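You operate a simulated robot arm through the tools that you are given. There is no shell and no other tool.

You run a simulated robot arm. Do the job below in one go: nothing can be reset, and whatever is moved stays where it is left.

Task
Zero the press counter, then cap the pipe in the slider.
Fine: the yellow button zeroes it, once; slider in, one stroke, so that the display ends at 1 pcs; draw the slider out, stand the pipe on the black tray, leave the press on. Set down upright: what you pick out.

The check looks at the end state, three seconds after you hand in, the way a careful person would. Anything else that was tipped, shoved, dropped, spilled or broken makes it a failure. Lids that push on must go on centred and level and be pressed home; caps that screw on are set level and turned clockwise until they are tight.

Robot
A 6-joint arm with a two-finger gripper, fixed in place. Base frame: the origin is on the floor under the middle of its stand, x ahead of it, y to its left, z up; the work surface is at about z = 0.8. Units: m, degrees, N and s.
It reaches about 1.572 m from its shoulder. Its first joint turns from -166.0 to 166.0 degrees. Payload 2.45 kg.
The tool frame sits at the grasp point between the pads (the TCP): z along the fingers, y along the line on which they close. The tips reach 0.02 m beyond it. The gripper opens to 0.14 m; its body begins 0.168 m behind the TCP.
Orientation is that of the tool frame in the base frame, as [roll, pitch, yaw] about the fixed x, y, z axes, in that order (R = Rz(yaw) Ry(pitch) Rx(roll)). With the fingers straight down and closing along the base's y, the tool's x points along the base's -x, its y along +y and its z along -z.

Tools
- The arm moves only by the tool apply_moves. Its argument "rows" is a list of rows, each an object (a shift or turn left out is 0, a gripper value left out holds the last) with "dp": the shift along the base's x, y, z in m, a list of three; "dr": the turn, a rotation vector about the base's x, y, z in degrees, a list of three. In form: [{"dp": [tx, ty, tz], "dr": [wx, wy, wz]}, ...]. A call has 1 to 20 rows; each row shifts and turns the commanded pose from where the row before left it. "grip" is the gripper command, from -1 (shut) to 1 (fully open), values between in proportion, set as the call begins (left out, the last holds). Rows are played at 5 a second. More than 0.05 m and 8.6 degrees between two rows, or a gripper value outside its range, and nothing of the call is played. Where a pose cannot be reached the arm comes as near as it can. A force on the tool above 70 N (or 10 N above the force at the start of the call, whichever is more), or a blocked arm, ends the call early, and 0.2 s more pass. Each finger travels about 0.045 m/s and halts on what it meets, pressing with about 26 N; the grip force reading is that of the motor and also rises with nothing between the fingers. The clock runs only during rows and for 0.2 s after the last one: add rows that do not move to give the fingers time. The reply holds the time, the measured pose of the TCP, the force on the tool along the base axes, the opening and the grip force, in the units named above and with some noise, with the torque about the TCP (base axes, N m) and any sound that the robot's microphone picked up.
- Cameras (640 x 400 px; columns grow to the right, rows downward): "scene" is fixed at [0.2199, -0.4979, 1.5619]; the picture's right is [0.75, -0.66, 0.00], its down [-0.30, -0.35, -0.89] and it looks along [0.59, 0.67, -0.46] (base axes); focal length 328 px, centre (320, 200). "wrist" rides on the gripper at [0.078, 0.011, -0.209] in the tool frame; the picture's right is [-0.14, 0.99, 0.00], its down [-0.92, -0.13, -0.37] and it looks along [-0.37, -0.05, 0.93] (tool axes); focal length 280 px, centre (320, 200). There is no depth. A picture from a camera that has moved, and an enlarged one, comes with that camera's place and axes in the base frame and with its lens.
- get_image(camera): a new picture of that camera. No time passes.
- enlarge(camera, box): a new picture of the part [left, top, right, bottom] of that camera's present view, enlarged. No time passes.
- finish_job(): hands the job in; it is judged then, once.

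Places have to be worked out from the pictures, the camera data and where the tool is seen. Open the gripper and draw the arm clear of the work before you hand the job in, unless the task says otherwise.

The tools are called by a JSON object that holds its "method" and its "body". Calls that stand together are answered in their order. apply_moves: Moves the arm, as the interface text tells. Its arguments: {"type":"object","properties":{"rows":{"type":"array","items":{"type":"object","properties":{"dp":{"type":"array","items":{"type":"number"}},"dr":{"type":"array","items":{"type":"number"}}}}},"grip":{"type":"number"}},"required":["rows"]} The other tools are called the same way: get_image (camera) takes a picture; enlarge (camera, box) takes an enlarged picture of a part of a camera's view; finish_job () hands the job in.

At the start:

```text
t: 0.0
eef_pos: [0.6782, 0.4168, 1.2661]
tool_rot: [-180.0, 0.0, 180.0]
force: [1.0, 0.4, -0.3]
torque: [0.01, 0.0, 0.03]
width: 0.1403
gripper_force: 0.0
```

scene: 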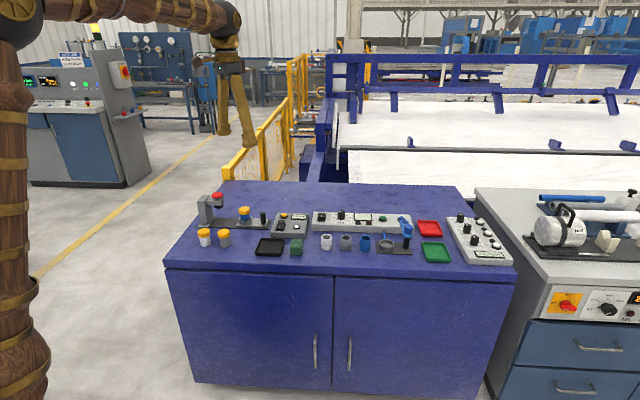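
wrist: 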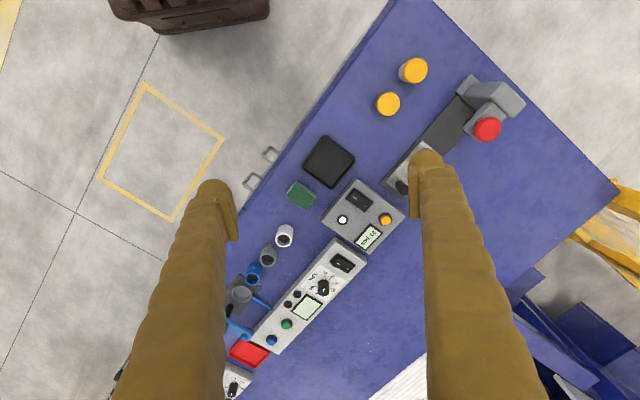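

I start by looking closely at the scene: there is a press at the left of the blue cabinet, with a slider, a control box and a black tray. I enlarge the views to identify the parts.

{"method": "enlarge", "body": {"camera": "scene", "box": [180, 180, 320, 268]}}

{"method": "enlarge", "body": {"camera": "scene", "box": [290, 190, 520, 280]}}

{"method": "enlarge", "body": {"camera": "wrist", "box": [280, 40, 560, 260]}}

```text
4.55 times, centred on (250, 224) of scene
camera zoom: at [0.2199, -0.4979, 1.5619], right [0.75, -0.66, 0.0], down [-0.3, -0.35, -0.89], along [0.59, 0.67, -0.46], focal length 1490 px, centre (638, 91)
```

zoom: 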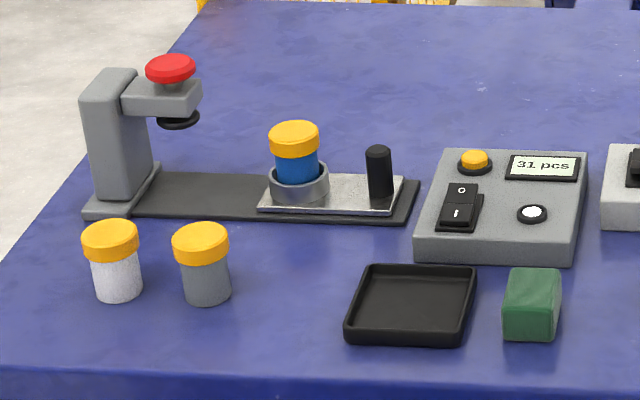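

```text
2.78 times, centred on (405, 235) of scene
camera zoom: at [0.2199, -0.4979, 1.5619], right [0.75, -0.66, 0.0], down [-0.3, -0.35, -0.89], along [0.59, 0.67, -0.46], focal length 912 px, centre (84, 103)
```

zoom: 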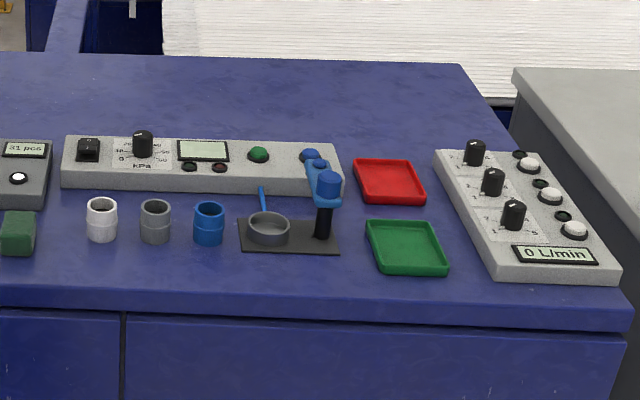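

```text
1.82 times, centred on (420, 150) of wrist
camera zoom: at [0.6015, 0.4281, 1.4757], right [0.14, 0.99, 0.0], down [0.92, -0.13, 0.37], along [0.37, -0.05, -0.93], focal length 510 px, centre (138, 291)
```

zoom: 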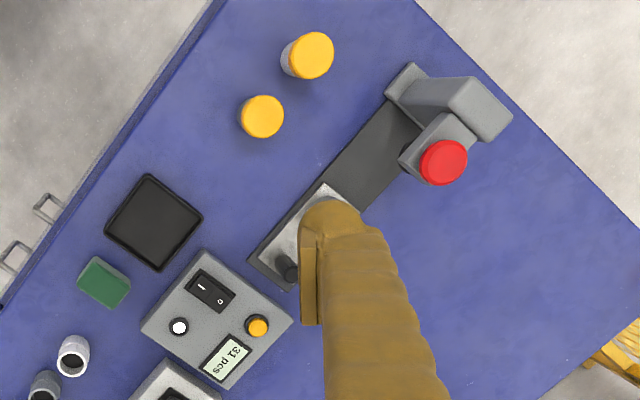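

The counter reads 31 pcs. From both cameras I place the yellow button near (0.925, 0.545, 0.85), the red head knob near (0.716, 0.724, 0.95) and the slider handle near (0.842, 0.585, 0.87). The track runs about -45° in the base frame, so I turn the tool to match it and move high over the press for a better view.

{"method": "apply_moves", "body": {"rows": [{"dp": [0.008, 0.03, 0.0], "dr": [0, 0, -5.625]}, {"dp": [0.008, 0.03, 0.0], "dr": [0, 0, -5.625]}, {"dp": [0.008, 0.03, 0.0], "dr": [0, 0, -5.625]}, {"dp": [0.008, 0.03, 0.0], "dr": [0, 0, -5.625]}, {"dp": [0.008, 0.03, 0.0], "dr": [0, 0, -5.625]}, {"dp": [0.008, 0.03, 0.0], "dr": [0, 0, -5.625]}, {"dp": [0.008, 0.03, 0.0], "dr": [0, 0, -5.625]}, {"dp": [0.008, 0.03, 0.0], "dr": [0, 0, -5.625]}, {}]}}

```text
t: 2.0
eef_pos: [0.7417, 0.6599, 1.269]
tool_rot: [180.0, 0.0, 135.0]
force: [-0.4, -0.8, -0.3]
torque: [-0.01, 0.02, 0.01]
width: 0.14
gripper_force: 0.1
```

The tool is now turned to yaw 135° and sits above the press. I take a wrist picture and check the scene view.

{"method": "get_image", "body": {"camera": "wrist"}}

{"method": "get_image", "body": {"camera": "scene"}}

```text
taken
camera wrist: at [0.6963, 0.7237, 1.4777], right [0.8, 0.6, 0.0], down [0.56, -0.74, 0.37], along [0.22, -0.29, -0.93], focal length 280 px, centre (320, 200)
```

wrist: 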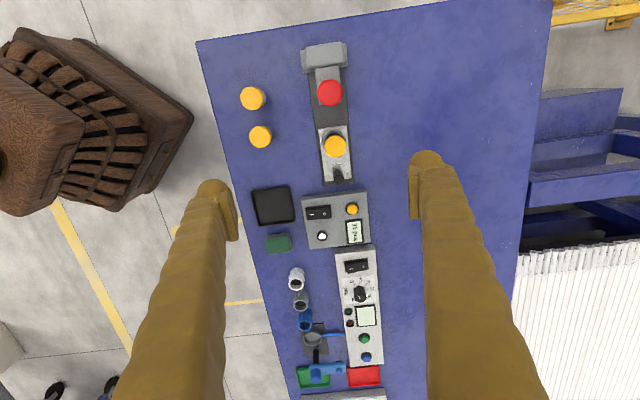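

```text
taken
```

scene: 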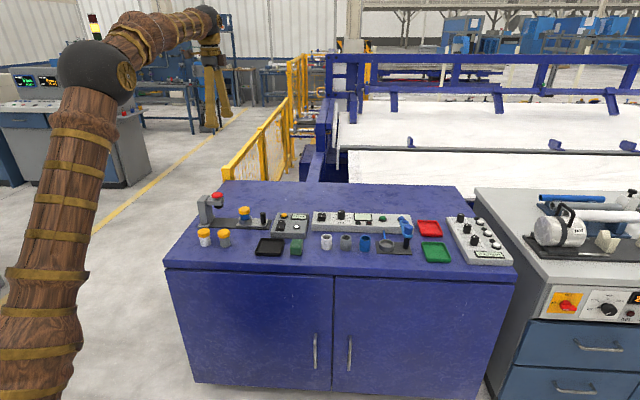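

The whole press line is in view. I enlarge it to read the details and measure positions.

{"method": "enlarge", "body": {"camera": "wrist", "box": [230, 30, 400, 136]}}

{"method": "enlarge", "body": {"camera": "wrist", "box": [240, 120, 400, 260]}}

{"method": "enlarge", "body": {"camera": "scene", "box": [262, 205, 322, 243]}}

{"method": "enlarge", "body": {"camera": "scene", "box": [190, 185, 280, 241]}}

```text
3.76 times, centred on (315, 83) of wrist
camera zoom: at [0.6963, 0.7237, 1.4777], right [0.8, 0.6, 0.0], down [0.56, -0.74, 0.37], along [0.22, -0.29, -0.93], focal length 1056 px, centre (339, 640)
```

zoom: 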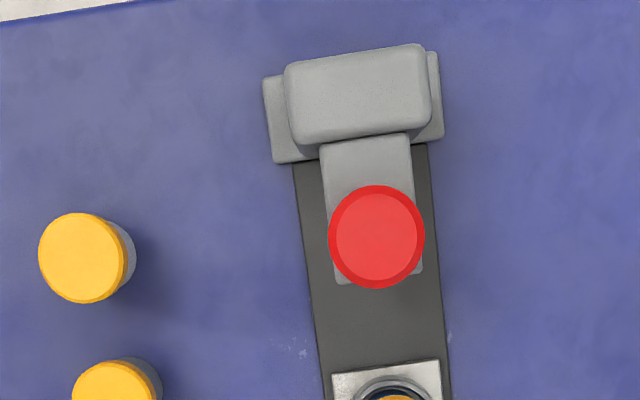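

```text
2.86 times, centred on (320, 190) of wrist
camera zoom: at [0.6963, 0.7237, 1.4777], right [0.8, 0.6, 0.0], down [0.56, -0.74, 0.37], along [0.22, -0.29, -0.93], focal length 801 px, centre (320, 229)
```

zoom: 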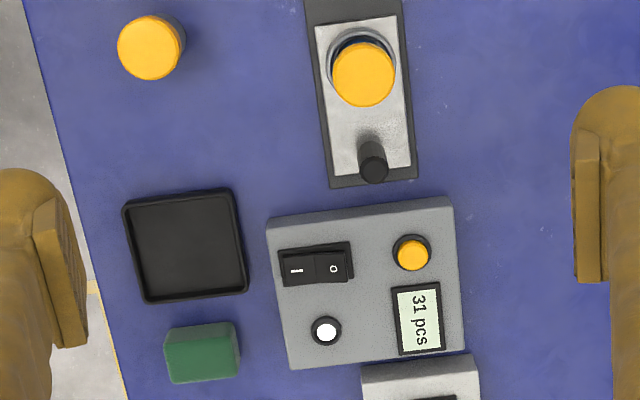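

```text
10.53 times, centred on (292, 224) of scene
camera zoom: at [0.2199, -0.4979, 1.5619], right [0.75, -0.66, 0.0], down [-0.3, -0.35, -0.89], along [0.59, 0.67, -0.46], focal length 3452 px, centre (615, -53)
```

zoom: 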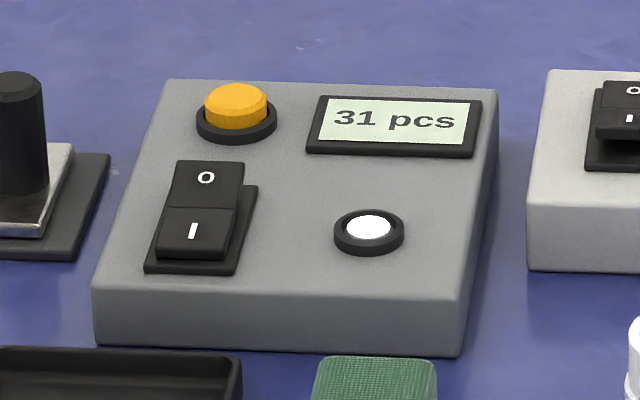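

```text
7.11 times, centred on (235, 213) of scene
camera zoom: at [0.2199, -0.4979, 1.5619], right [0.75, -0.66, 0.0], down [-0.3, -0.35, -0.89], along [0.59, 0.67, -0.46], focal length 2332 px, centre (924, 108)
```

zoom: 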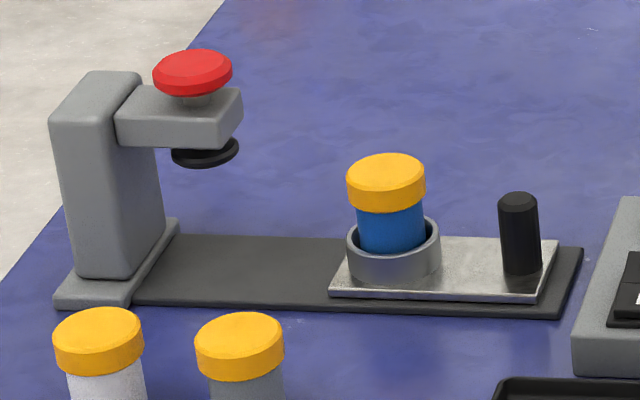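

The track direction comes out at almost exactly -45°. My estimates are: yellow button top (0.926, 0.547, 0.849), cap top (0.792, 0.649, 0.886), slider handle top (0.849, 0.593, 0.867), red knob top (0.716, 0.7255, 0.95) and tray centre (0.772, 0.423). The switch is on I and the lamp is lit. I close the gripper and move above the yellow button.

{"method": "apply_moves", "body": {"grip": -1, "rows": [{"dp": [0.0184, -0.0113, -0.033]}, {"dp": [0.0184, -0.0113, -0.033]}, {"dp": [0.0184, -0.0113, -0.033]}, {"dp": [0.0184, -0.0113, -0.033]}, {"dp": [0.0184, -0.0113, -0.033]}, {"dp": [0.0184, -0.0113, -0.033]}, {"dp": [0.0184, -0.0113, -0.033]}, {"dp": [0.0184, -0.0113, -0.033]}, {"dp": [0.0184, -0.0113, -0.033]}, {"dp": [0.0184, -0.0113, -0.033]}, {}, {}]}}

```text
t: 4.6
eef_pos: [0.9284, 0.5447, 0.9383]
tool_rot: [-180.0, 0.0, 135.1]
force: [0.5, 0.3, -0.6]
torque: [0.01, 0.01, -0.02]
width: 0.0001
gripper_force: 25.8
```

{"method": "get_image", "body": {"camera": "wrist"}}

{"method": "enlarge", "body": {"camera": "scene", "box": [240, 160, 340, 240]}}

```text
taken
camera wrist: at [0.8807, 0.608, 1.1477], right [0.8, 0.6, 0.0], down [0.56, -0.74, 0.37], along [0.22, -0.29, -0.93], focal length 280 px, centre (320, 200)
```

wrist: 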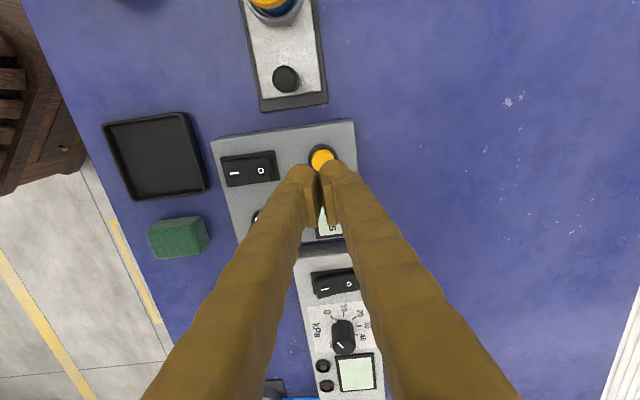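

```text
5.00 times, centred on (290, 200) of scene
camera zoom: at [0.2199, -0.4979, 1.5619], right [0.75, -0.66, 0.0], down [-0.3, -0.35, -0.89], along [0.59, 0.67, -0.46], focal length 1640 px, centre (470, 200)
```

zoom: 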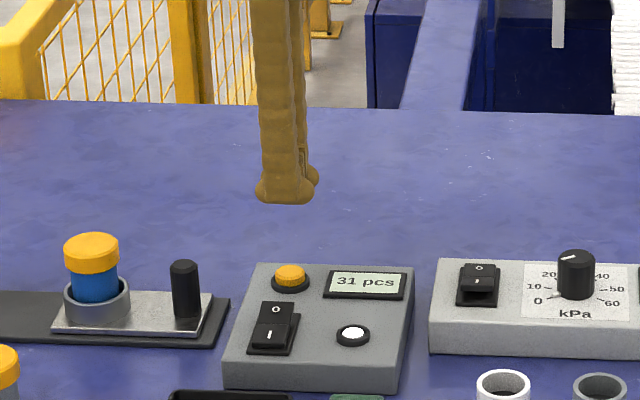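

The closed fingertips are nearly above the yellow button, which this view puts at about (0.926, 0.549). I shift slightly and lower to just above it, so the tips are about 2 cm clear.

{"method": "apply_moves", "body": {"rows": [{"dp": [-0.001, 0.003, -0.015]}, {"dp": [0, 0, -0.015]}, {"dp": [0, 0, -0.015]}, {}, {}]}}

{"method": "enlarge", "body": {"camera": "scene", "box": [262, 195, 322, 243]}}

{"method": "enlarge", "body": {"camera": "wrist", "box": [260, 110, 380, 230]}}

```text
t: 5.8
eef_pos: [0.9267, 0.548, 0.8944]
tool_rot: [-180.0, 0.0, 135.1]
force: [0.4, 0.0, 0.3]
torque: [-0.01, 0.0, -0.02]
width: 0.0
gripper_force: 25.9
```

```text
8.33 times, centred on (292, 219) of scene
camera zoom: at [0.2199, -0.4979, 1.5619], right [0.75, -0.66, 0.0], down [-0.3, -0.35, -0.89], along [0.59, 0.67, -0.46], focal length 2732 px, centre (553, 42)
```

zoom: 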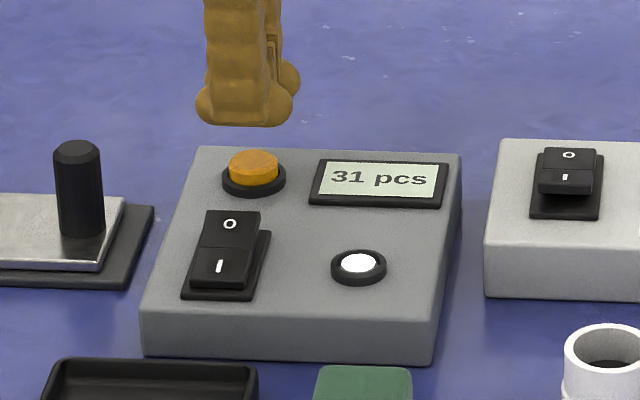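

```text
3.33 times, centred on (320, 170) of wrist
camera zoom: at [0.8797, 0.6112, 1.1016], right [0.8, 0.6, 0.0], down [0.56, -0.74, 0.37], along [0.22, -0.29, -0.93], focal length 935 px, centre (320, 300)
```

zoom: 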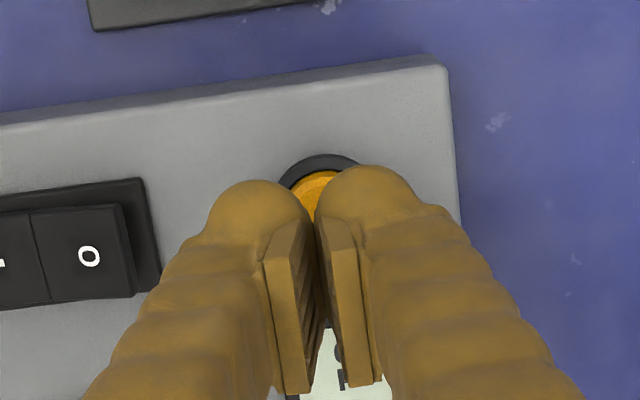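

The tips are right over the button and about 2 cm above it. I lower slowly in small steps and watch the force, the sound and the display.

{"method": "apply_moves", "body": {"rows": [{"dp": [0, 0, -0.005]}, {"dp": [0, 0, -0.005]}, {"dp": [0, 0, -0.005]}, {"dp": [0, 0, -0.002]}, {}]}}

{"method": "enlarge", "body": {"camera": "scene", "box": [262, 195, 322, 243]}}

```text
t: 7.0
eef_pos: [0.926, 0.548, 0.8762]
tool_rot: [180.0, 0.0, 135.1]
force: [0.9, -1.5, 0.5]
torque: [0.01, 0.02, 0.0]
width: 0.0001
gripper_force: 26.0
```

```text
8.33 times, centred on (292, 219) of scene
camera zoom: at [0.2199, -0.4979, 1.5619], right [0.75, -0.66, 0.0], down [-0.3, -0.35, -0.89], along [0.59, 0.67, -0.46], focal length 2732 px, centre (553, 42)
```

zoom: 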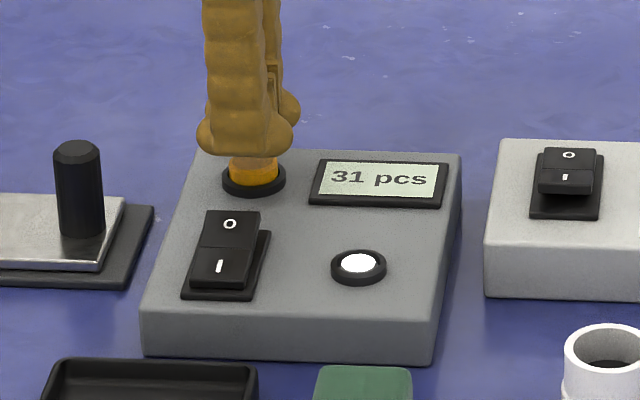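

There is no contact yet and the display still reads 31. I keep going down in 1.5 mm steps.

{"method": "apply_moves", "body": {"rows": [{"dp": [0, 0, -0.002]}, {"dp": [0, 0, -0.002]}, {"dp": [0, 0, -0.002]}, {}]}}

{"method": "enlarge", "body": {"camera": "scene", "box": [262, 195, 322, 243]}}

```text
t: 8.0
eef_pos: [0.9253, 0.5484, 0.8694]
tool_rot: [180.0, 0.0, 135.2]
force: [-0.7, 0.6, 0.3]
torque: [0.04, -0.02, 0.0]
width: 0.0001
gripper_force: 26.0
```

```text
8.33 times, centred on (292, 219) of scene
camera zoom: at [0.2199, -0.4979, 1.5619], right [0.75, -0.66, 0.0], down [-0.3, -0.35, -0.89], along [0.59, 0.67, -0.46], focal length 2732 px, centre (553, 42)
```

zoom: 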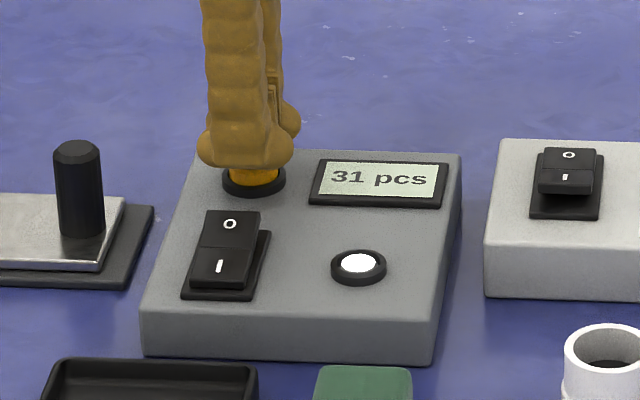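

Still no force at TCP z = 0.869, so the tips must be very close to the button. I continue in 1.5 mm steps.

{"method": "apply_moves", "body": {"rows": [{"dp": [0, 0, -0.0015]}, {"dp": [0, 0, -0.0015]}, {"dp": [0, 0, -0.0015]}, {}]}}

{"method": "enlarge", "body": {"camera": "scene", "box": [262, 195, 322, 243]}}

```text
t: 9.0
eef_pos: [0.9277, 0.5473, 0.8661]
tool_rot: [-179.9, 0.0, 135.1]
force: [-0.8, -0.7, 0.4]
torque: [0.02, 0.01, 0.0]
width: 0.0002
gripper_force: 26.4
```

```text
8.33 times, centred on (292, 219) of scene
camera zoom: at [0.2199, -0.4979, 1.5619], right [0.75, -0.66, 0.0], down [-0.3, -0.35, -0.89], along [0.59, 0.67, -0.46], focal length 2732 px, centre (553, 42)
```

zoom: 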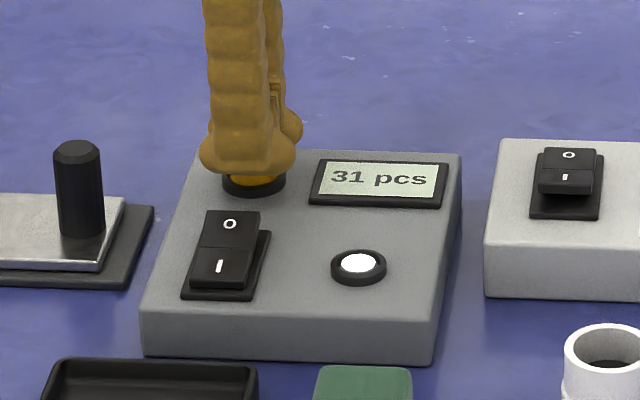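

Force is still about zero, and the scene view shows a small gap left. I go down a few more millimetres.

{"method": "apply_moves", "body": {"rows": [{"dp": [0, 0, -0.0015]}, {"dp": [0, 0, -0.0015]}, {}]}}

{"method": "enlarge", "body": {"camera": "scene", "box": [262, 195, 322, 243]}}

```text
t: 9.8
eef_pos: [0.9266, 0.5474, 0.8619]
tool_rot: [-180.0, 0.0, 135.1]
force: [-0.7, 0.2, 1.0]
torque: [-0.01, 0.04, -0.02]
width: 0.0061
gripper_force: 29.7
```

```text
8.33 times, centred on (292, 219) of scene
camera zoom: at [0.2199, -0.4979, 1.5619], right [0.75, -0.66, 0.0], down [-0.3, -0.35, -0.89], along [0.59, 0.67, -0.46], focal length 2732 px, centre (553, 42)
```

zoom: 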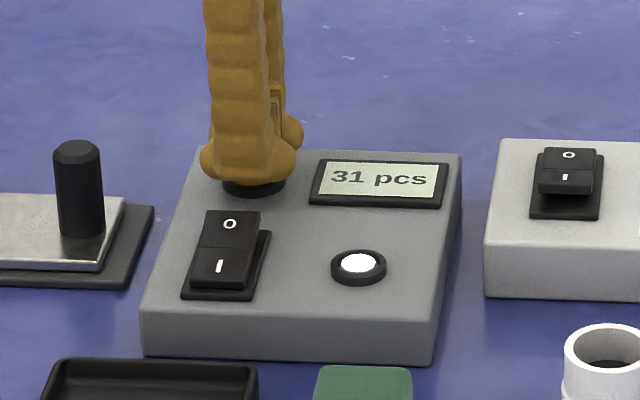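

The opening reads 6 mm, so the rounded tips are wedging around the button instead of pressing it, and the counter is unchanged. I lift and shift 14 mm along the closing axis so that one fingertip sits over the button.

{"method": "apply_moves", "body": {"rows": [{"dp": [0, 0, 0.008]}, {"dp": [0, 0, 0.012]}, {"dp": [0, 0, 0.01]}, {"dp": [0.0095, 0.0095, 0]}, {}, {}]}}

{"method": "enlarge", "body": {"camera": "scene", "box": [262, 195, 322, 243]}}

{"method": "enlarge", "body": {"camera": "wrist", "box": [260, 110, 380, 230]}}

```text
t: 11.2
eef_pos: [0.938, 0.5566, 0.8931]
tool_rot: [-180.0, 0.0, 135.1]
force: [0.1, -0.5, -0.5]
torque: [-0.03, 0.01, -0.02]
width: 0.0
gripper_force: 29.6
```

```text
8.33 times, centred on (292, 219) of scene
camera zoom: at [0.2199, -0.4979, 1.5619], right [0.75, -0.66, 0.0], down [-0.3, -0.35, -0.89], along [0.59, 0.67, -0.46], focal length 2732 px, centre (553, 42)
```

zoom: 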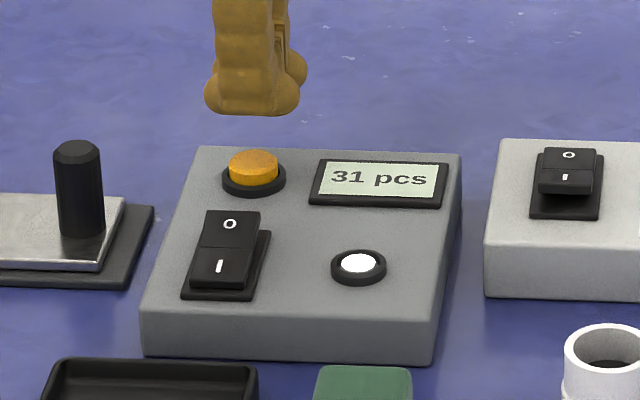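

```text
3.33 times, centred on (320, 170) of wrist
camera zoom: at [0.8902, 0.6189, 1.1009], right [0.8, 0.6, 0.0], down [0.56, -0.74, 0.37], along [0.22, -0.29, -0.93], focal length 935 px, centre (320, 300)
```

zoom: 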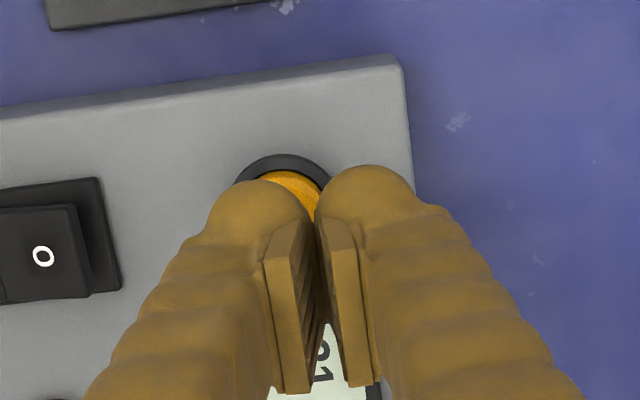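

One finger partly covers the button, but from the collar it still needs about 8 mm more along the closing axis. I shift and check again.

{"method": "apply_moves", "body": {"rows": [{"dp": [0.0055, 0.0055, 0]}, {"dp": [0, 0, -0.012]}, {}]}}

{"method": "enlarge", "body": {"camera": "wrist", "box": [260, 110, 380, 230]}}

{"method": "enlarge", "body": {"camera": "scene", "box": [262, 195, 322, 243]}}

```text
t: 12.0
eef_pos: [0.9403, 0.5602, 0.8791]
tool_rot: [180.0, -0.1, 135.1]
force: [-1.0, 0.5, -0.2]
torque: [-0.01, 0.02, -0.03]
width: 0.0002
gripper_force: 29.7
```

```text
3.33 times, centred on (320, 170) of wrist
camera zoom: at [0.8942, 0.6238, 1.0881], right [0.8, 0.6, 0.0], down [0.56, -0.74, 0.37], along [0.22, -0.29, -0.93], focal length 935 px, centre (320, 300)
```

zoom: 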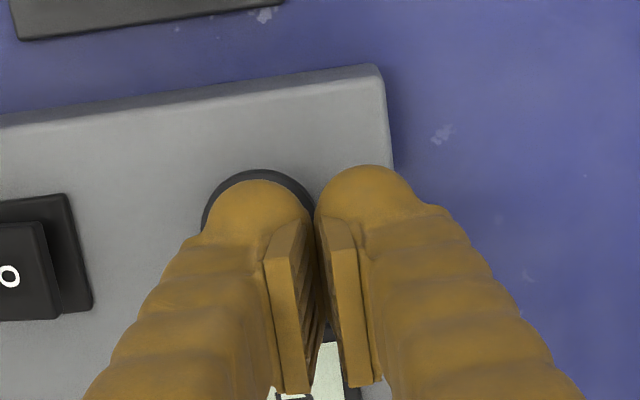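

```text
8.33 times, centred on (292, 219) of scene
camera zoom: at [0.2199, -0.4979, 1.5619], right [0.75, -0.66, 0.0], down [-0.3, -0.35, -0.89], along [0.59, 0.67, -0.46], focal length 2732 px, centre (553, 42)
```

zoom: 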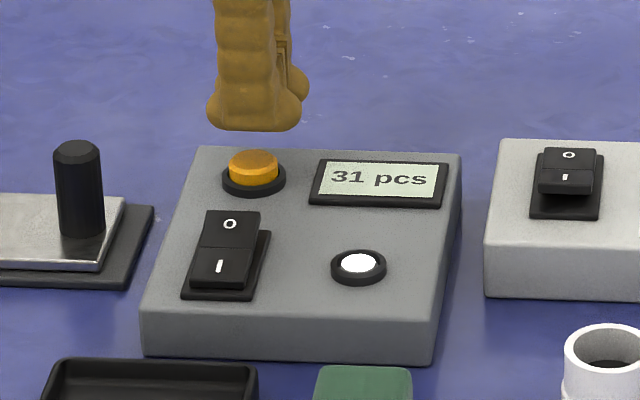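

The fingertip now sits centred over the button collar in the wrist view. I descend gently.

{"method": "apply_moves", "body": {"rows": [{"dp": [0, 0, -0.003]}, {"dp": [0, 0, -0.003]}, {"dp": [0, 0, -0.003]}, {"dp": [0, 0, -0.002]}, {}]}}

{"method": "enlarge", "body": {"camera": "scene", "box": [262, 195, 322, 243]}}

```text
t: 13.2
eef_pos: [0.9406, 0.5612, 0.8682]
tool_rot: [-180.0, 0.1, 135.1]
force: [-0.1, -0.2, 0.2]
torque: [0.0, 0.0, 0.01]
width: 0.0
gripper_force: 29.4
```

```text
8.33 times, centred on (292, 219) of scene
camera zoom: at [0.2199, -0.4979, 1.5619], right [0.75, -0.66, 0.0], down [-0.3, -0.35, -0.89], along [0.59, 0.67, -0.46], focal length 2732 px, centre (553, 42)
```

zoom: 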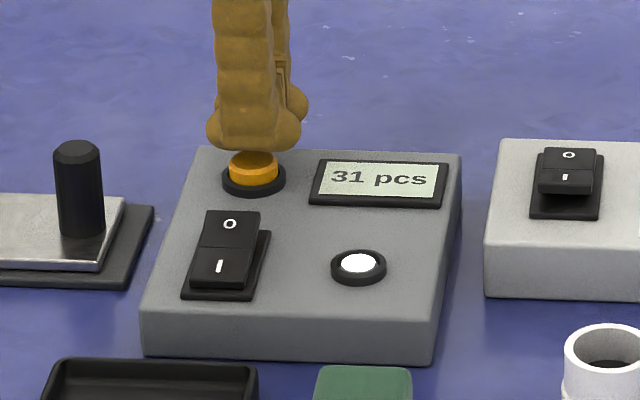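

No contact yet, with TCP at 0.868 and the tip just above the button. I go on in 1 mm steps.

{"method": "apply_moves", "body": {"rows": [{"dp": [0, 0, -0.0015]}, {"dp": [0, 0, -0.0015]}, {"dp": [0, 0, -0.001]}, {}]}}

{"method": "enlarge", "body": {"camera": "scene", "box": [262, 195, 322, 243]}}

```text
t: 14.2
eef_pos: [0.9408, 0.5625, 0.8643]
tool_rot: [-180.0, 0.0, 135.2]
force: [-0.3, -0.6, 0.0]
torque: [0.0, 0.0, -0.01]
width: 0.0
gripper_force: 29.0
```

```text
8.33 times, centred on (292, 219) of scene
camera zoom: at [0.2199, -0.4979, 1.5619], right [0.75, -0.66, 0.0], down [-0.3, -0.35, -0.89], along [0.59, 0.67, -0.46], focal length 2732 px, centre (553, 42)
```

zoom: 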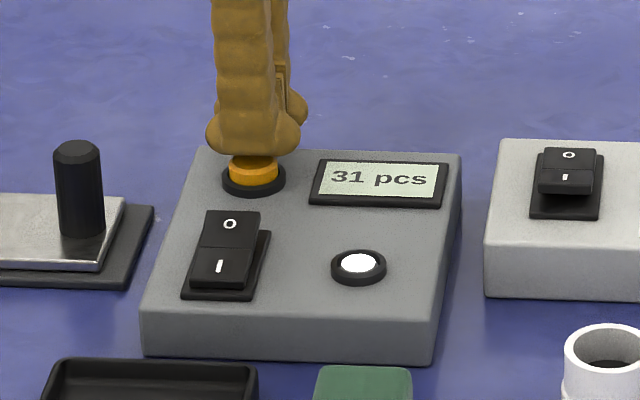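

The tip is a couple of millimetres above the button. I continue in 1 mm steps.

{"method": "apply_moves", "body": {"rows": [{"dp": [0, 0, -0.001]}, {"dp": [0, 0, -0.001]}, {"dp": [0, 0, -0.001]}, {"dp": [0, 0, -0.001]}, {}]}}

{"method": "enlarge", "body": {"camera": "scene", "box": [262, 195, 322, 243]}}

```text
t: 15.4
eef_pos: [0.9403, 0.5624, 0.8608]
tool_rot: [-179.9, 0.0, 135.1]
force: [-0.2, 0.4, 1.2]
torque: [0.01, 0.0, 0.0]
width: 0.0
gripper_force: 29.6
```

```text
8.33 times, centred on (292, 219) of scene
camera zoom: at [0.2199, -0.4979, 1.5619], right [0.75, -0.66, 0.0], down [-0.3, -0.35, -0.89], along [0.59, 0.67, -0.46], focal length 2732 px, centre (553, 42)
```

zoom: 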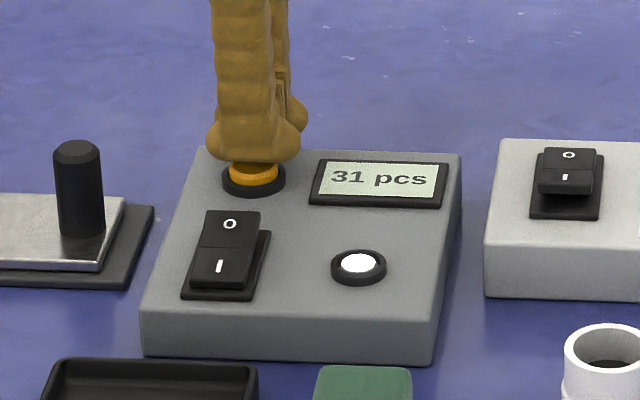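

Force has risen slightly to 1.2 N, so contact is beginning. I press a little further in 1 mm steps.

{"method": "apply_moves", "body": {"rows": [{"dp": [0, 0, -0.001]}, {"dp": [0, 0, -0.001]}, {}]}}

{"method": "enlarge", "body": {"camera": "scene", "box": [262, 195, 322, 243]}}

```text
t: 16.2
eef_pos: [0.9404, 0.5612, 0.8588]
tool_rot: [-180.0, 0.0, 135.1]
force: [-1.8, 0.7, 2.7]
torque: [0.03, 0.01, -0.02]
width: 0.0
gripper_force: 29.5
heard: click
```

```text
8.33 times, centred on (292, 219) of scene
camera zoom: at [0.2199, -0.4979, 1.5619], right [0.75, -0.66, 0.0], down [-0.3, -0.35, -0.89], along [0.59, 0.67, -0.46], focal length 2732 px, centre (553, 42)
```

zoom: 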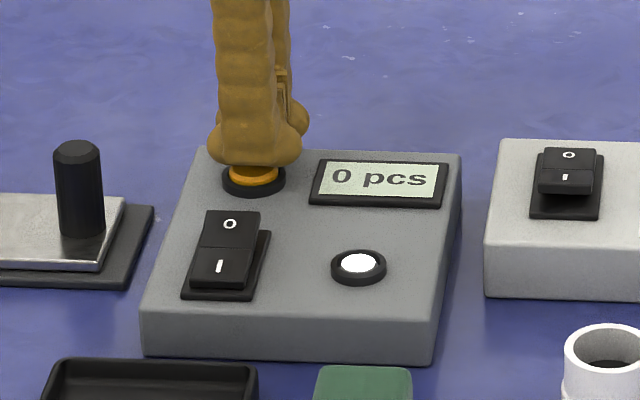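

A click was heard and the display reads 0 pcs. I lift straight up, open the gripper partly and move over the slider handle at about (0.849, 0.593).

{"method": "apply_moves", "body": {"rows": [{"dp": [0, 0, 0.02]}, {"dp": [0, 0, 0.035]}, {"dp": [0, 0, 0.03]}, {}]}}

{"method": "apply_moves", "body": {"grip": 0.1, "rows": [{"dp": [-0.0228, 0.0078, 0]}, {"dp": [-0.0228, 0.0078, 0]}, {"dp": [-0.0228, 0.0078, 0]}, {"dp": [-0.0228, 0.0078, 0]}, {}, {}]}}

{"method": "get_image", "body": {"camera": "wrist"}}

{"method": "enlarge", "body": {"camera": "scene", "box": [190, 165, 310, 241]}}

```text
t: 17.2
eef_pos: [0.9447, 0.5634, 0.9436]
tool_rot: [179.9, 0.1, 135.1]
force: [0.4, 0.1, 0.5]
torque: [-0.01, 0.01, 0.03]
width: 0.0
gripper_force: 29.1
```

```text
t: 18.6
eef_pos: [0.8519, 0.5921, 0.9422]
tool_rot: [180.0, 0.0, 135.1]
force: [-0.2, 0.1, 0.0]
torque: [0.05, 0.01, 0.0]
width: 0.0768
gripper_force: 0.0
```

```text
taken
camera wrist: at [0.804, 0.6555, 1.1509], right [0.8, 0.6, 0.0], down [0.56, -0.74, 0.37], along [0.22, -0.29, -0.93], focal length 280 px, centre (320, 200)
```

wrist: 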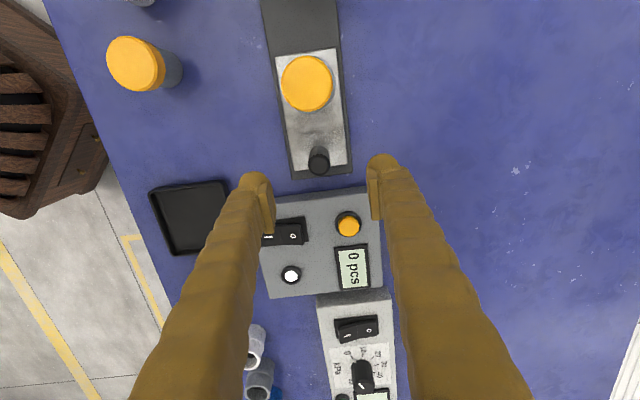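

```text
5.26 times, centred on (250, 203) of scene
camera zoom: at [0.2199, -0.4979, 1.5619], right [0.75, -0.66, 0.0], down [-0.3, -0.35, -0.89], along [0.59, 0.67, -0.46], focal length 1726 px, centre (688, 184)
```

zoom: 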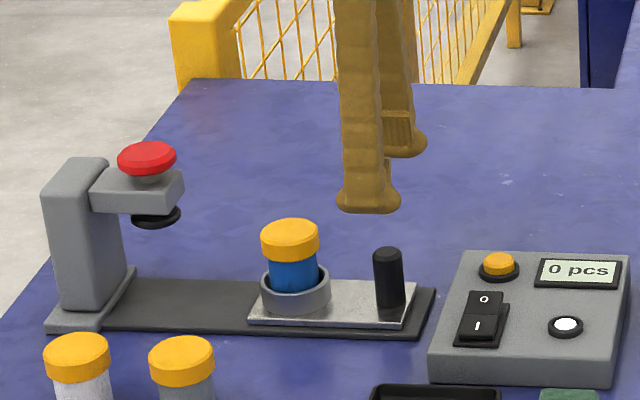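

The handle is close to the plane between the fingers, but the two cameras disagree by a few millimetres along the track. I enlarge the wrist view to measure it better.

{"method": "enlarge", "body": {"camera": "wrist", "box": [240, 40, 400, 200]}}

{"method": "enlarge", "body": {"camera": "scene", "box": [230, 190, 290, 232]}}

```text
2.50 times, centred on (320, 120) of wrist
camera zoom: at [0.804, 0.6555, 1.1509], right [0.8, 0.6, 0.0], down [0.56, -0.74, 0.37], along [0.22, -0.29, -0.93], focal length 701 px, centre (320, 400)
```

zoom: 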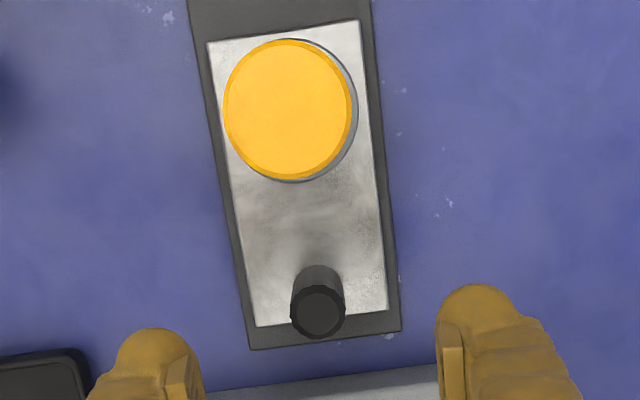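

```text
9.52 times, centred on (260, 211) of scene
camera zoom: at [0.2199, -0.4979, 1.5619], right [0.75, -0.66, 0.0], down [-0.3, -0.35, -0.89], along [0.59, 0.67, -0.46], focal length 3123 px, centre (891, 95)
```

zoom: 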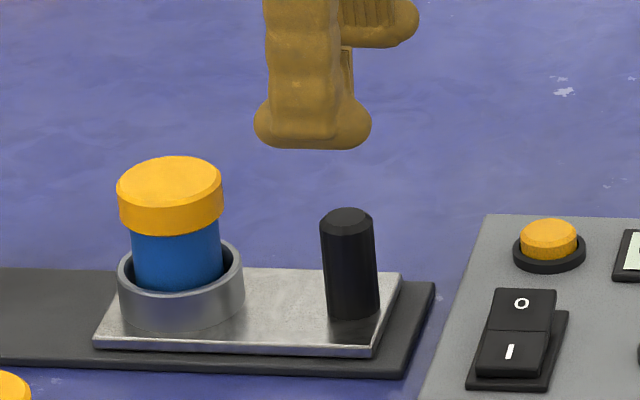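

The enlarged view puts the handle within about 3 mm of the TCP axis. I descend to TCP z ≈ 0.852 with the fingers straddling the handle across the track.

{"method": "apply_moves", "body": {"rows": [{"dp": [-0.001, 0.001, -0.02]}, {"dp": [0, 0, -0.02]}, {"dp": [0, 0, -0.02]}, {"dp": [0, 0, -0.015]}, {"dp": [0, 0, -0.01]}, {"dp": [0, 0, -0.005]}, {}]}}

{"method": "enlarge", "body": {"camera": "scene", "box": [190, 175, 310, 241]}}

{"method": "get_image", "body": {"camera": "wrist"}}

```text
t: 20.2
eef_pos: [0.8504, 0.5931, 0.8553]
tool_rot: [-180.0, 0.0, 135.2]
force: [-0.5, -0.4, 0.1]
torque: [0.0, 0.01, 0.01]
width: 0.077
gripper_force: 0.1
```

```text
5.33 times, centred on (250, 208) of scene
camera zoom: at [0.2199, -0.4979, 1.5619], right [0.75, -0.66, 0.0], down [-0.3, -0.35, -0.89], along [0.59, 0.67, -0.46], focal length 1749 px, centre (693, 157)
```

zoom: 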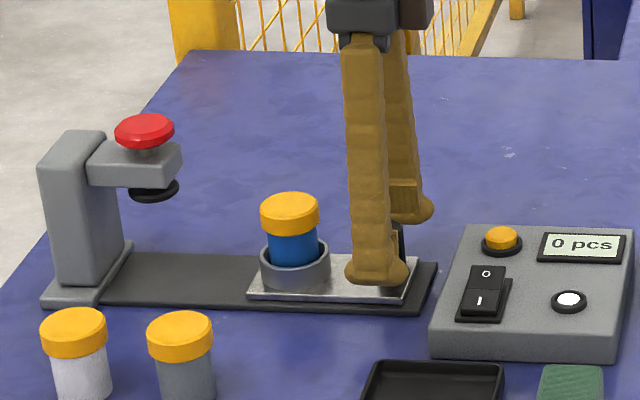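

```text
taken
camera wrist: at [0.8026, 0.6567, 1.0628], right [0.8, 0.6, 0.0], down [0.56, -0.74, 0.37], along [0.22, -0.29, -0.93], focal length 280 px, centre (320, 200)
```

wrist: 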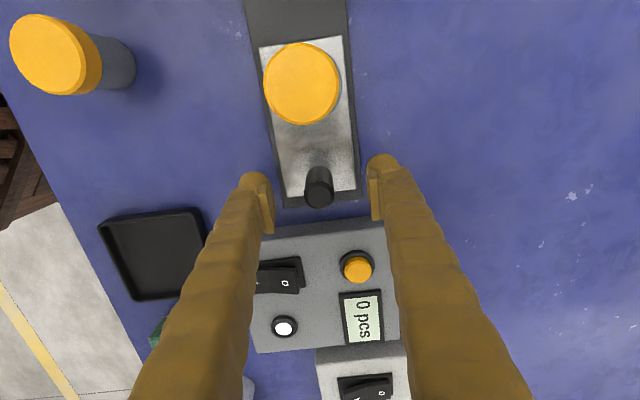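

The handle top projects right at the TCP point between the pads. I close on it.

{"method": "apply_moves", "body": {"grip": -1, "rows": [{}, {}, {}, {}, {}]}}

{"method": "enlarge", "body": {"camera": "scene", "box": [190, 175, 310, 241]}}

```text
t: 21.4
eef_pos: [0.8498, 0.5926, 0.854]
tool_rot: [-180.0, -0.1, 135.1]
force: [-8.6, -7.4, 0.5]
torque: [-0.08, 0.05, 0.03]
width: 0.0227
gripper_force: 40.4
```

```text
5.33 times, centred on (250, 208) of scene
camera zoom: at [0.2199, -0.4979, 1.5619], right [0.75, -0.66, 0.0], down [-0.3, -0.35, -0.89], along [0.59, 0.67, -0.46], focal length 1749 px, centre (693, 157)
```

zoom: 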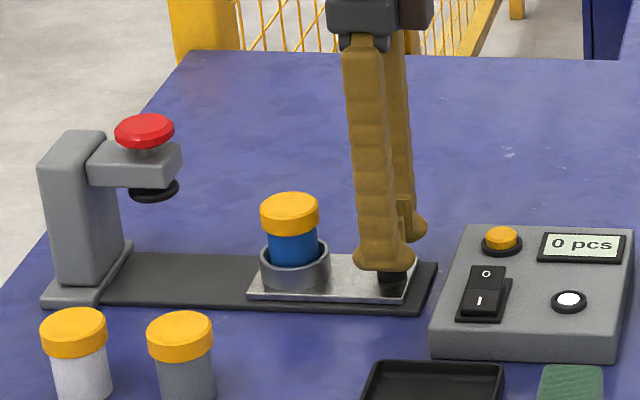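

The handle is gripped at 22.7 mm with a small side load of about 11 N across the track. I ease 1 mm toward -v and begin pushing slowly along [-0.707, 0.707].

{"method": "apply_moves", "body": {"rows": [{"dp": [-0.0007, -0.0007, 0]}, {"dp": [-0.002, 0.002, 0]}, {"dp": [-0.004, 0.004, 0]}, {"dp": [-0.005, 0.005, 0]}, {"dp": [-0.005, 0.005, 0]}, {}]}}

{"method": "enlarge", "body": {"camera": "scene", "box": [190, 175, 310, 241]}}

```text
t: 22.8
eef_pos: [0.8322, 0.6097, 0.8545]
tool_rot: [179.9, 0.0, 135.1]
force: [17.6, 19.2, 3.5]
torque: [0.22, -0.1, 0.01]
width: 0.0225
gripper_force: 44.6
```

```text
5.33 times, centred on (250, 208) of scene
camera zoom: at [0.2199, -0.4979, 1.5619], right [0.75, -0.66, 0.0], down [-0.3, -0.35, -0.89], along [0.59, 0.67, -0.46], focal length 1749 px, centre (693, 157)
```

zoom: 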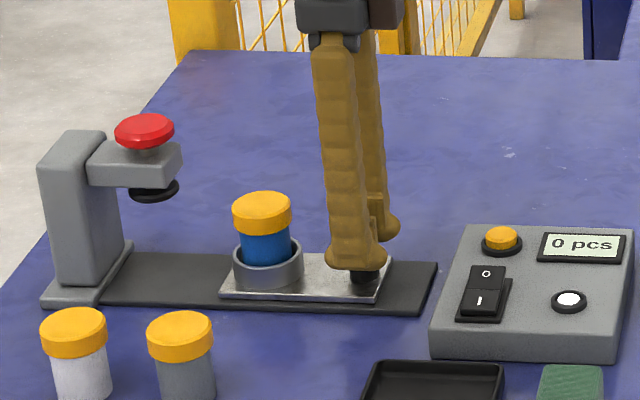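

The slider follows well, but the side load is now +26 N across the track, so I was over-corrected. I shift 0.7 mm back, advance another 15 mm and read the trend.

{"method": "apply_moves", "body": {"rows": [{"dp": [0.0006, 0.0006, 0]}, {}]}}

{"method": "apply_moves", "body": {"rows": [{"dp": [-0.004, 0.004, 0]}, {"dp": [-0.005, 0.005, 0]}, {"dp": [-0.005, 0.005, 0]}, {}]}}

```text
t: 23.4
eef_pos: [0.833, 0.6094, 0.8537]
tool_rot: [-179.9, 0.0, 135.1]
force: [9.8, 11.0, 12.7]
torque: [0.12, -0.08, -0.07]
width: 0.0227
gripper_force: 44.5
```

```text
t: 24.4
eef_pos: [0.8193, 0.6228, 0.8539]
tool_rot: [179.9, 0.0, 135.1]
force: [13.8, 14.6, 8.7]
torque: [0.2, -0.12, -0.02]
width: 0.0228
gripper_force: 45.3
```

Stiffness is about 13 N/mm and the drift is small, roughly 1° of track angle. I continue with a slight +v correction.

{"method": "apply_moves", "body": {"rows": [{"dp": [-0.0036, 0.0044, 0]}, {"dp": [-0.0046, 0.0054, 0]}, {"dp": [-0.0049, 0.0051, 0]}, {"dp": [-0.0049, 0.0051, 0]}, {"dp": [-0.0049, 0.0051, 0]}, {}]}}

{"method": "enlarge", "body": {"camera": "scene", "box": [190, 175, 310, 241]}}

```text
t: 25.8
eef_pos: [0.795, 0.648, 0.8545]
tool_rot: [-179.9, 0.1, 135.1]
force: [-32.5, -31.2, 24.1]
torque: [-0.32, 0.45, 0.08]
width: 0.0227
gripper_force: 44.5
```

```text
5.33 times, centred on (250, 208) of scene
camera zoom: at [0.2199, -0.4979, 1.5619], right [0.75, -0.66, 0.0], down [-0.3, -0.35, -0.89], along [0.59, 0.67, -0.46], focal length 1749 px, centre (693, 157)
```

zoom: 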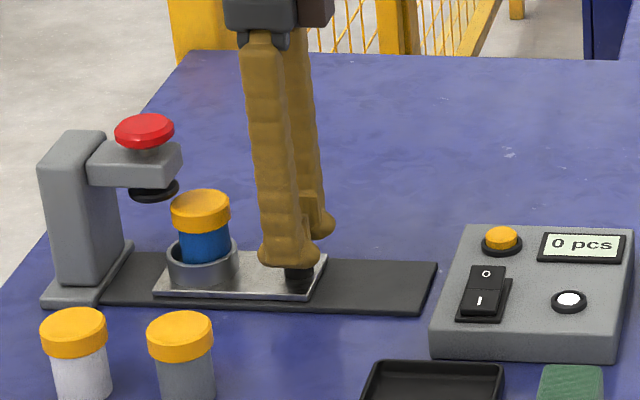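

The side load has swung to -45 N, so I over-corrected. I ease back 1 mm toward -v and slightly up, then read again before moving on.

{"method": "apply_moves", "body": {"rows": [{"dp": [-0.0006, -0.0006, 0.0005]}, {}]}}

```text
t: 26.4
eef_pos: [0.7947, 0.648, 0.8529]
tool_rot: [-179.9, 0.0, 135.0]
force: [-28.7, -30.1, 16.9]
torque: [-0.33, 0.37, 0.04]
width: 0.0227
gripper_force: 45.0
```

{"method": "apply_moves", "body": {"rows": [{"dp": [-0.0008, -0.0008, 0.0005]}, {}]}}

```text
t: 27.0
eef_pos: [0.7937, 0.6481, 0.8541]
tool_rot: [179.9, 0.0, 135.2]
force: [-6.0, -6.4, -2.0]
torque: [-0.08, 0.04, -0.02]
width: 0.0227
gripper_force: 44.1
```

The side load is down to about 9 N. I continue along the track and check.

{"method": "apply_moves", "body": {"rows": [{"dp": [-0.004, 0.004, 0]}, {"dp": [-0.005, 0.005, 0]}, {"dp": [-0.005, 0.005, 0]}, {}]}}

{"method": "enlarge", "body": {"camera": "scene", "box": [190, 175, 310, 241]}}

```text
t: 28.0
eef_pos: [0.7793, 0.6635, 0.8542]
tool_rot: [180.0, 0.1, 135.1]
force: [11.8, 13.3, -27.7]
torque: [0.12, -0.07, 0.02]
width: 0.0226
gripper_force: 45.2
```

```text
5.33 times, centred on (250, 208) of scene
camera zoom: at [0.2199, -0.4979, 1.5619], right [0.75, -0.66, 0.0], down [-0.3, -0.35, -0.89], along [0.59, 0.67, -0.46], focal length 1749 px, centre (693, 157)
```

zoom: 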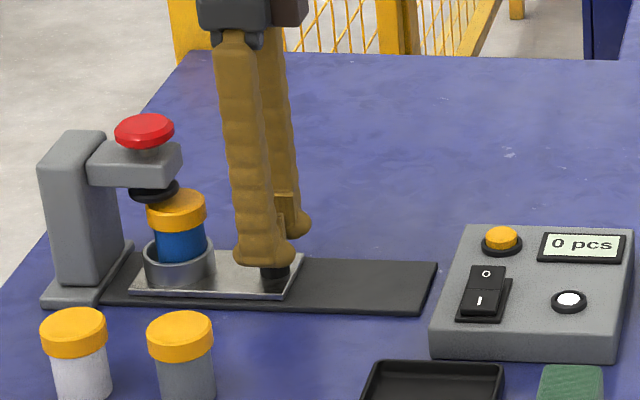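

The cap edge is passing under the ram with clearance, and there is no resistance along the track yet. I ease the z load and advance the last roughly 12 mm in small steps.

{"method": "apply_moves", "body": {"rows": [{"dp": [-0.0026, 0.0034, -0.0005]}, {"dp": [-0.003, 0.003, 0]}, {}]}}

{"method": "enlarge", "body": {"camera": "scene", "box": [190, 185, 270, 241]}}

```text
t: 28.8
eef_pos: [0.7751, 0.6686, 0.8536]
tool_rot: [-180.0, 0.1, 135.0]
force: [-18.4, -13.7, -10.0]
torque: [-0.04, 0.23, 0.04]
width: 0.0229
gripper_force: 45.3
```

```text
7.14 times, centred on (230, 213) of scene
camera zoom: at [0.2199, -0.4979, 1.5619], right [0.75, -0.66, 0.0], down [-0.3, -0.35, -0.89], along [0.59, 0.67, -0.46], focal length 2342 px, centre (963, 107)
```

zoom: 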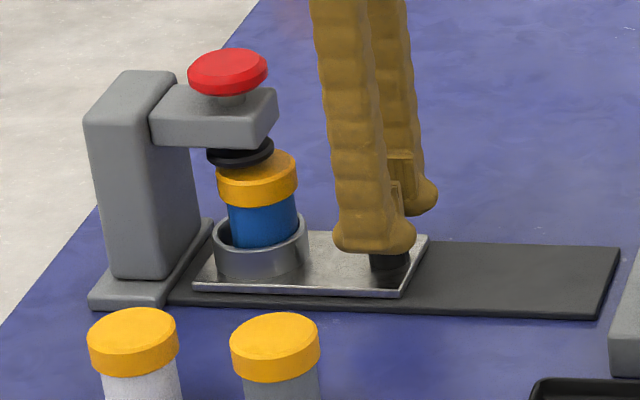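

The ram centre is still about 10 mm beyond the cap centre in this view. I keep going in small steps until the slider stops.

{"method": "apply_moves", "body": {"rows": [{"dp": [-0.0024, 0.0016, 0.0]}, {"dp": [-0.002, 0.002, 0]}, {}]}}

{"method": "apply_moves", "body": {"rows": [{"dp": [-0.002, 0.002, 0]}, {"dp": [-0.001, 0.001, 0]}, {}]}}

{"method": "enlarge", "body": {"camera": "scene", "box": [190, 185, 270, 241]}}

```text
t: 29.6
eef_pos: [0.7716, 0.6709, 0.8543]
tool_rot: [179.9, 0.1, 135.0]
force: [-3.8, -31.7, -6.4]
torque: [-0.37, -0.03, 0.08]
width: 0.0229
gripper_force: 45.1
```

```text
t: 30.4
eef_pos: [0.7666, 0.6748, 0.8554]
tool_rot: [-180.0, 0.0, 135.2]
force: [10.6, -44.7, 5.0]
torque: [-0.51, -0.13, 0.07]
width: 0.0226
gripper_force: 45.2
```

```text
7.14 times, centred on (230, 213) of scene
camera zoom: at [0.2199, -0.4979, 1.5619], right [0.75, -0.66, 0.0], down [-0.3, -0.35, -0.89], along [0.59, 0.67, -0.46], focal length 2342 px, centre (963, 107)
```

zoom: 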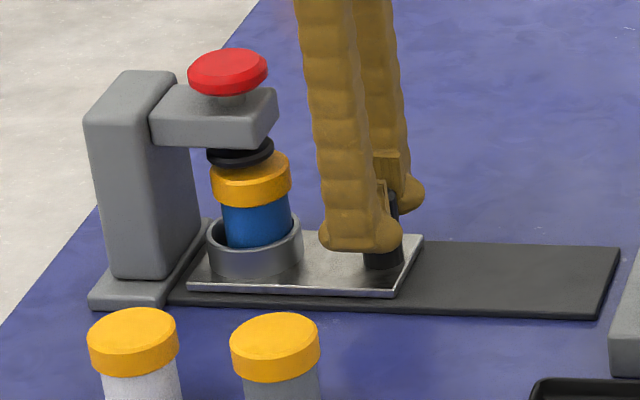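

The slider stopped, with the reading at -39 N along the track and the fingers slipping on the handle. The cap looks about 6 mm short of the ram centre, so I look closely to see whether it is at the end stop or the cap is catching.

{"method": "enlarge", "body": {"camera": "scene", "box": [198, 188, 248, 226]}}

{"method": "get_image", "body": {"camera": "wrist"}}

```text
10.53 times, centred on (223, 207) of scene
camera zoom: at [0.2199, -0.4979, 1.5619], right [0.75, -0.66, 0.0], down [-0.3, -0.35, -0.89], along [0.59, 0.67, -0.46], focal length 3452 px, centre (1341, 126)
```

zoom: 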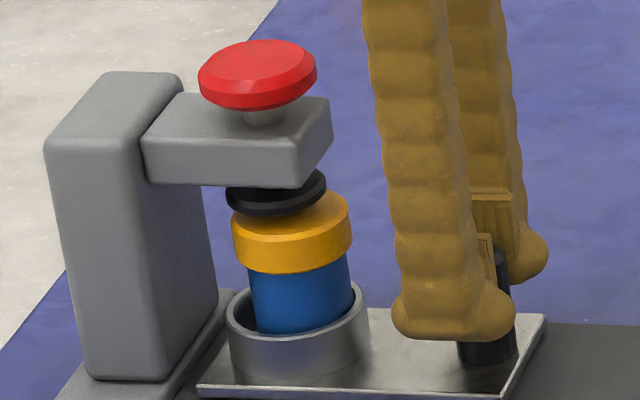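

```text
taken
camera wrist: at [0.7211, 0.7374, 1.0632], right [0.8, 0.6, 0.0], down [0.56, -0.74, 0.37], along [0.22, -0.29, -0.93], focal length 280 px, centre (320, 200)
```

wrist: 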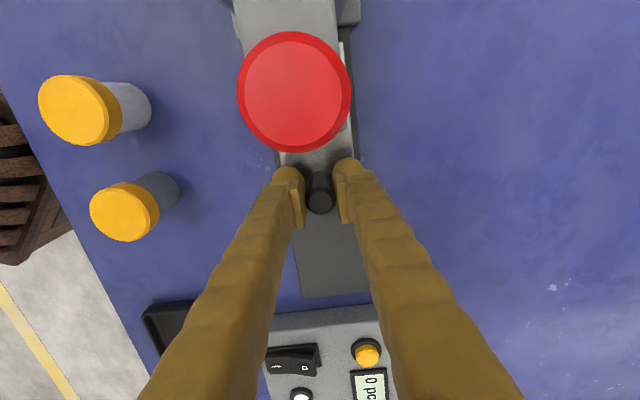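

By geometry the slider has travelled 0.111 m and its ring is aligned with the ram within about 1 mm, so it is at its stop. The pipe looks shifted a few millimetres inside the loose ring. I relax the load, release the handle, lift clear and take a better look.

{"method": "apply_moves", "body": {"rows": [{"dp": [0.001, -0.0026, 0]}, {}]}}

{"method": "apply_moves", "body": {"grip": 0.0, "rows": [{}, {}, {}, {}]}}

{"method": "apply_moves", "body": {"rows": [{"dp": [0, 0, 0.01]}, {"dp": [0, 0, 0.02]}, {"dp": [0, 0, 0.03]}, {"dp": [0, 0, 0.04]}, {"dp": [0.01, -0.01, 0.04]}, {"dp": [0.03, -0.03, 0.02]}, {"dp": [0.03, -0.03, 0.0]}, {}]}}

{"method": "enlarge", "body": {"camera": "scene", "box": [198, 188, 248, 226]}}

{"method": "get_image", "body": {"camera": "wrist"}}

```text
t: 31.0
eef_pos: [0.7682, 0.6745, 0.8536]
tool_rot: [179.9, -0.1, 135.1]
force: [9.1, 0.0, 3.1]
torque: [0.05, -0.04, 0.03]
width: 0.0228
gripper_force: 45.1
```

```text
t: 32.0
eef_pos: [0.7684, 0.6722, 0.8546]
tool_rot: [-180.0, 0.0, 135.2]
force: [0.3, -0.8, 0.8]
torque: [-0.01, 0.02, 0.04]
width: 0.07
gripper_force: 0.1
```

```text
t: 33.8
eef_pos: [0.841, 0.6054, 1.0162]
tool_rot: [-180.0, 0.0, 135.1]
force: [0.3, -0.9, -0.1]
torque: [0.01, 0.02, 0.01]
width: 0.0699
gripper_force: 0.0
```

```text
10.53 times, centred on (223, 207) of scene
camera zoom: at [0.2199, -0.4979, 1.5619], right [0.75, -0.66, 0.0], down [-0.3, -0.35, -0.89], along [0.59, 0.67, -0.46], focal length 3452 px, centre (1341, 126)
```

zoom: 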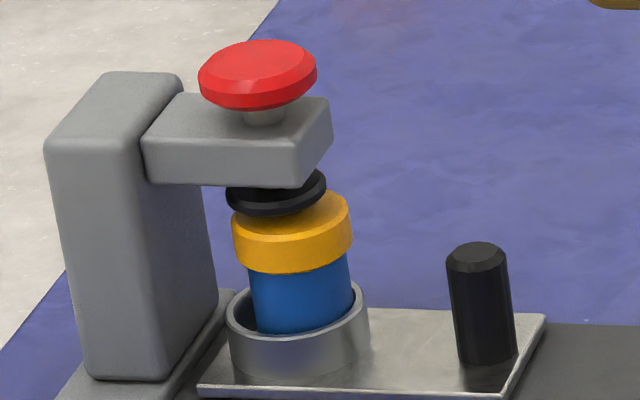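

```text
taken
camera wrist: at [0.7939, 0.668, 1.224], right [0.8, 0.6, 0.0], down [0.56, -0.74, 0.37], along [0.22, -0.29, -0.93], focal length 280 px, centre (320, 200)
```

wrist: 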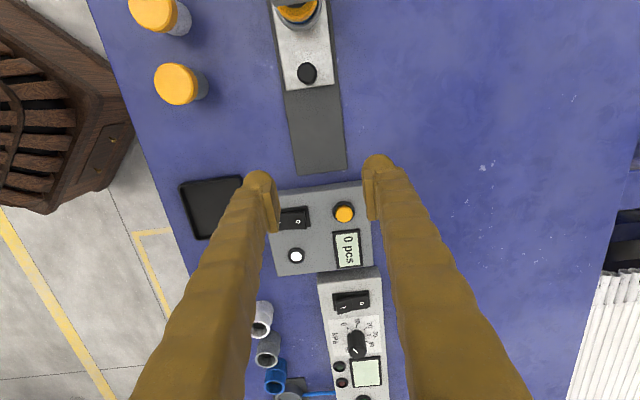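

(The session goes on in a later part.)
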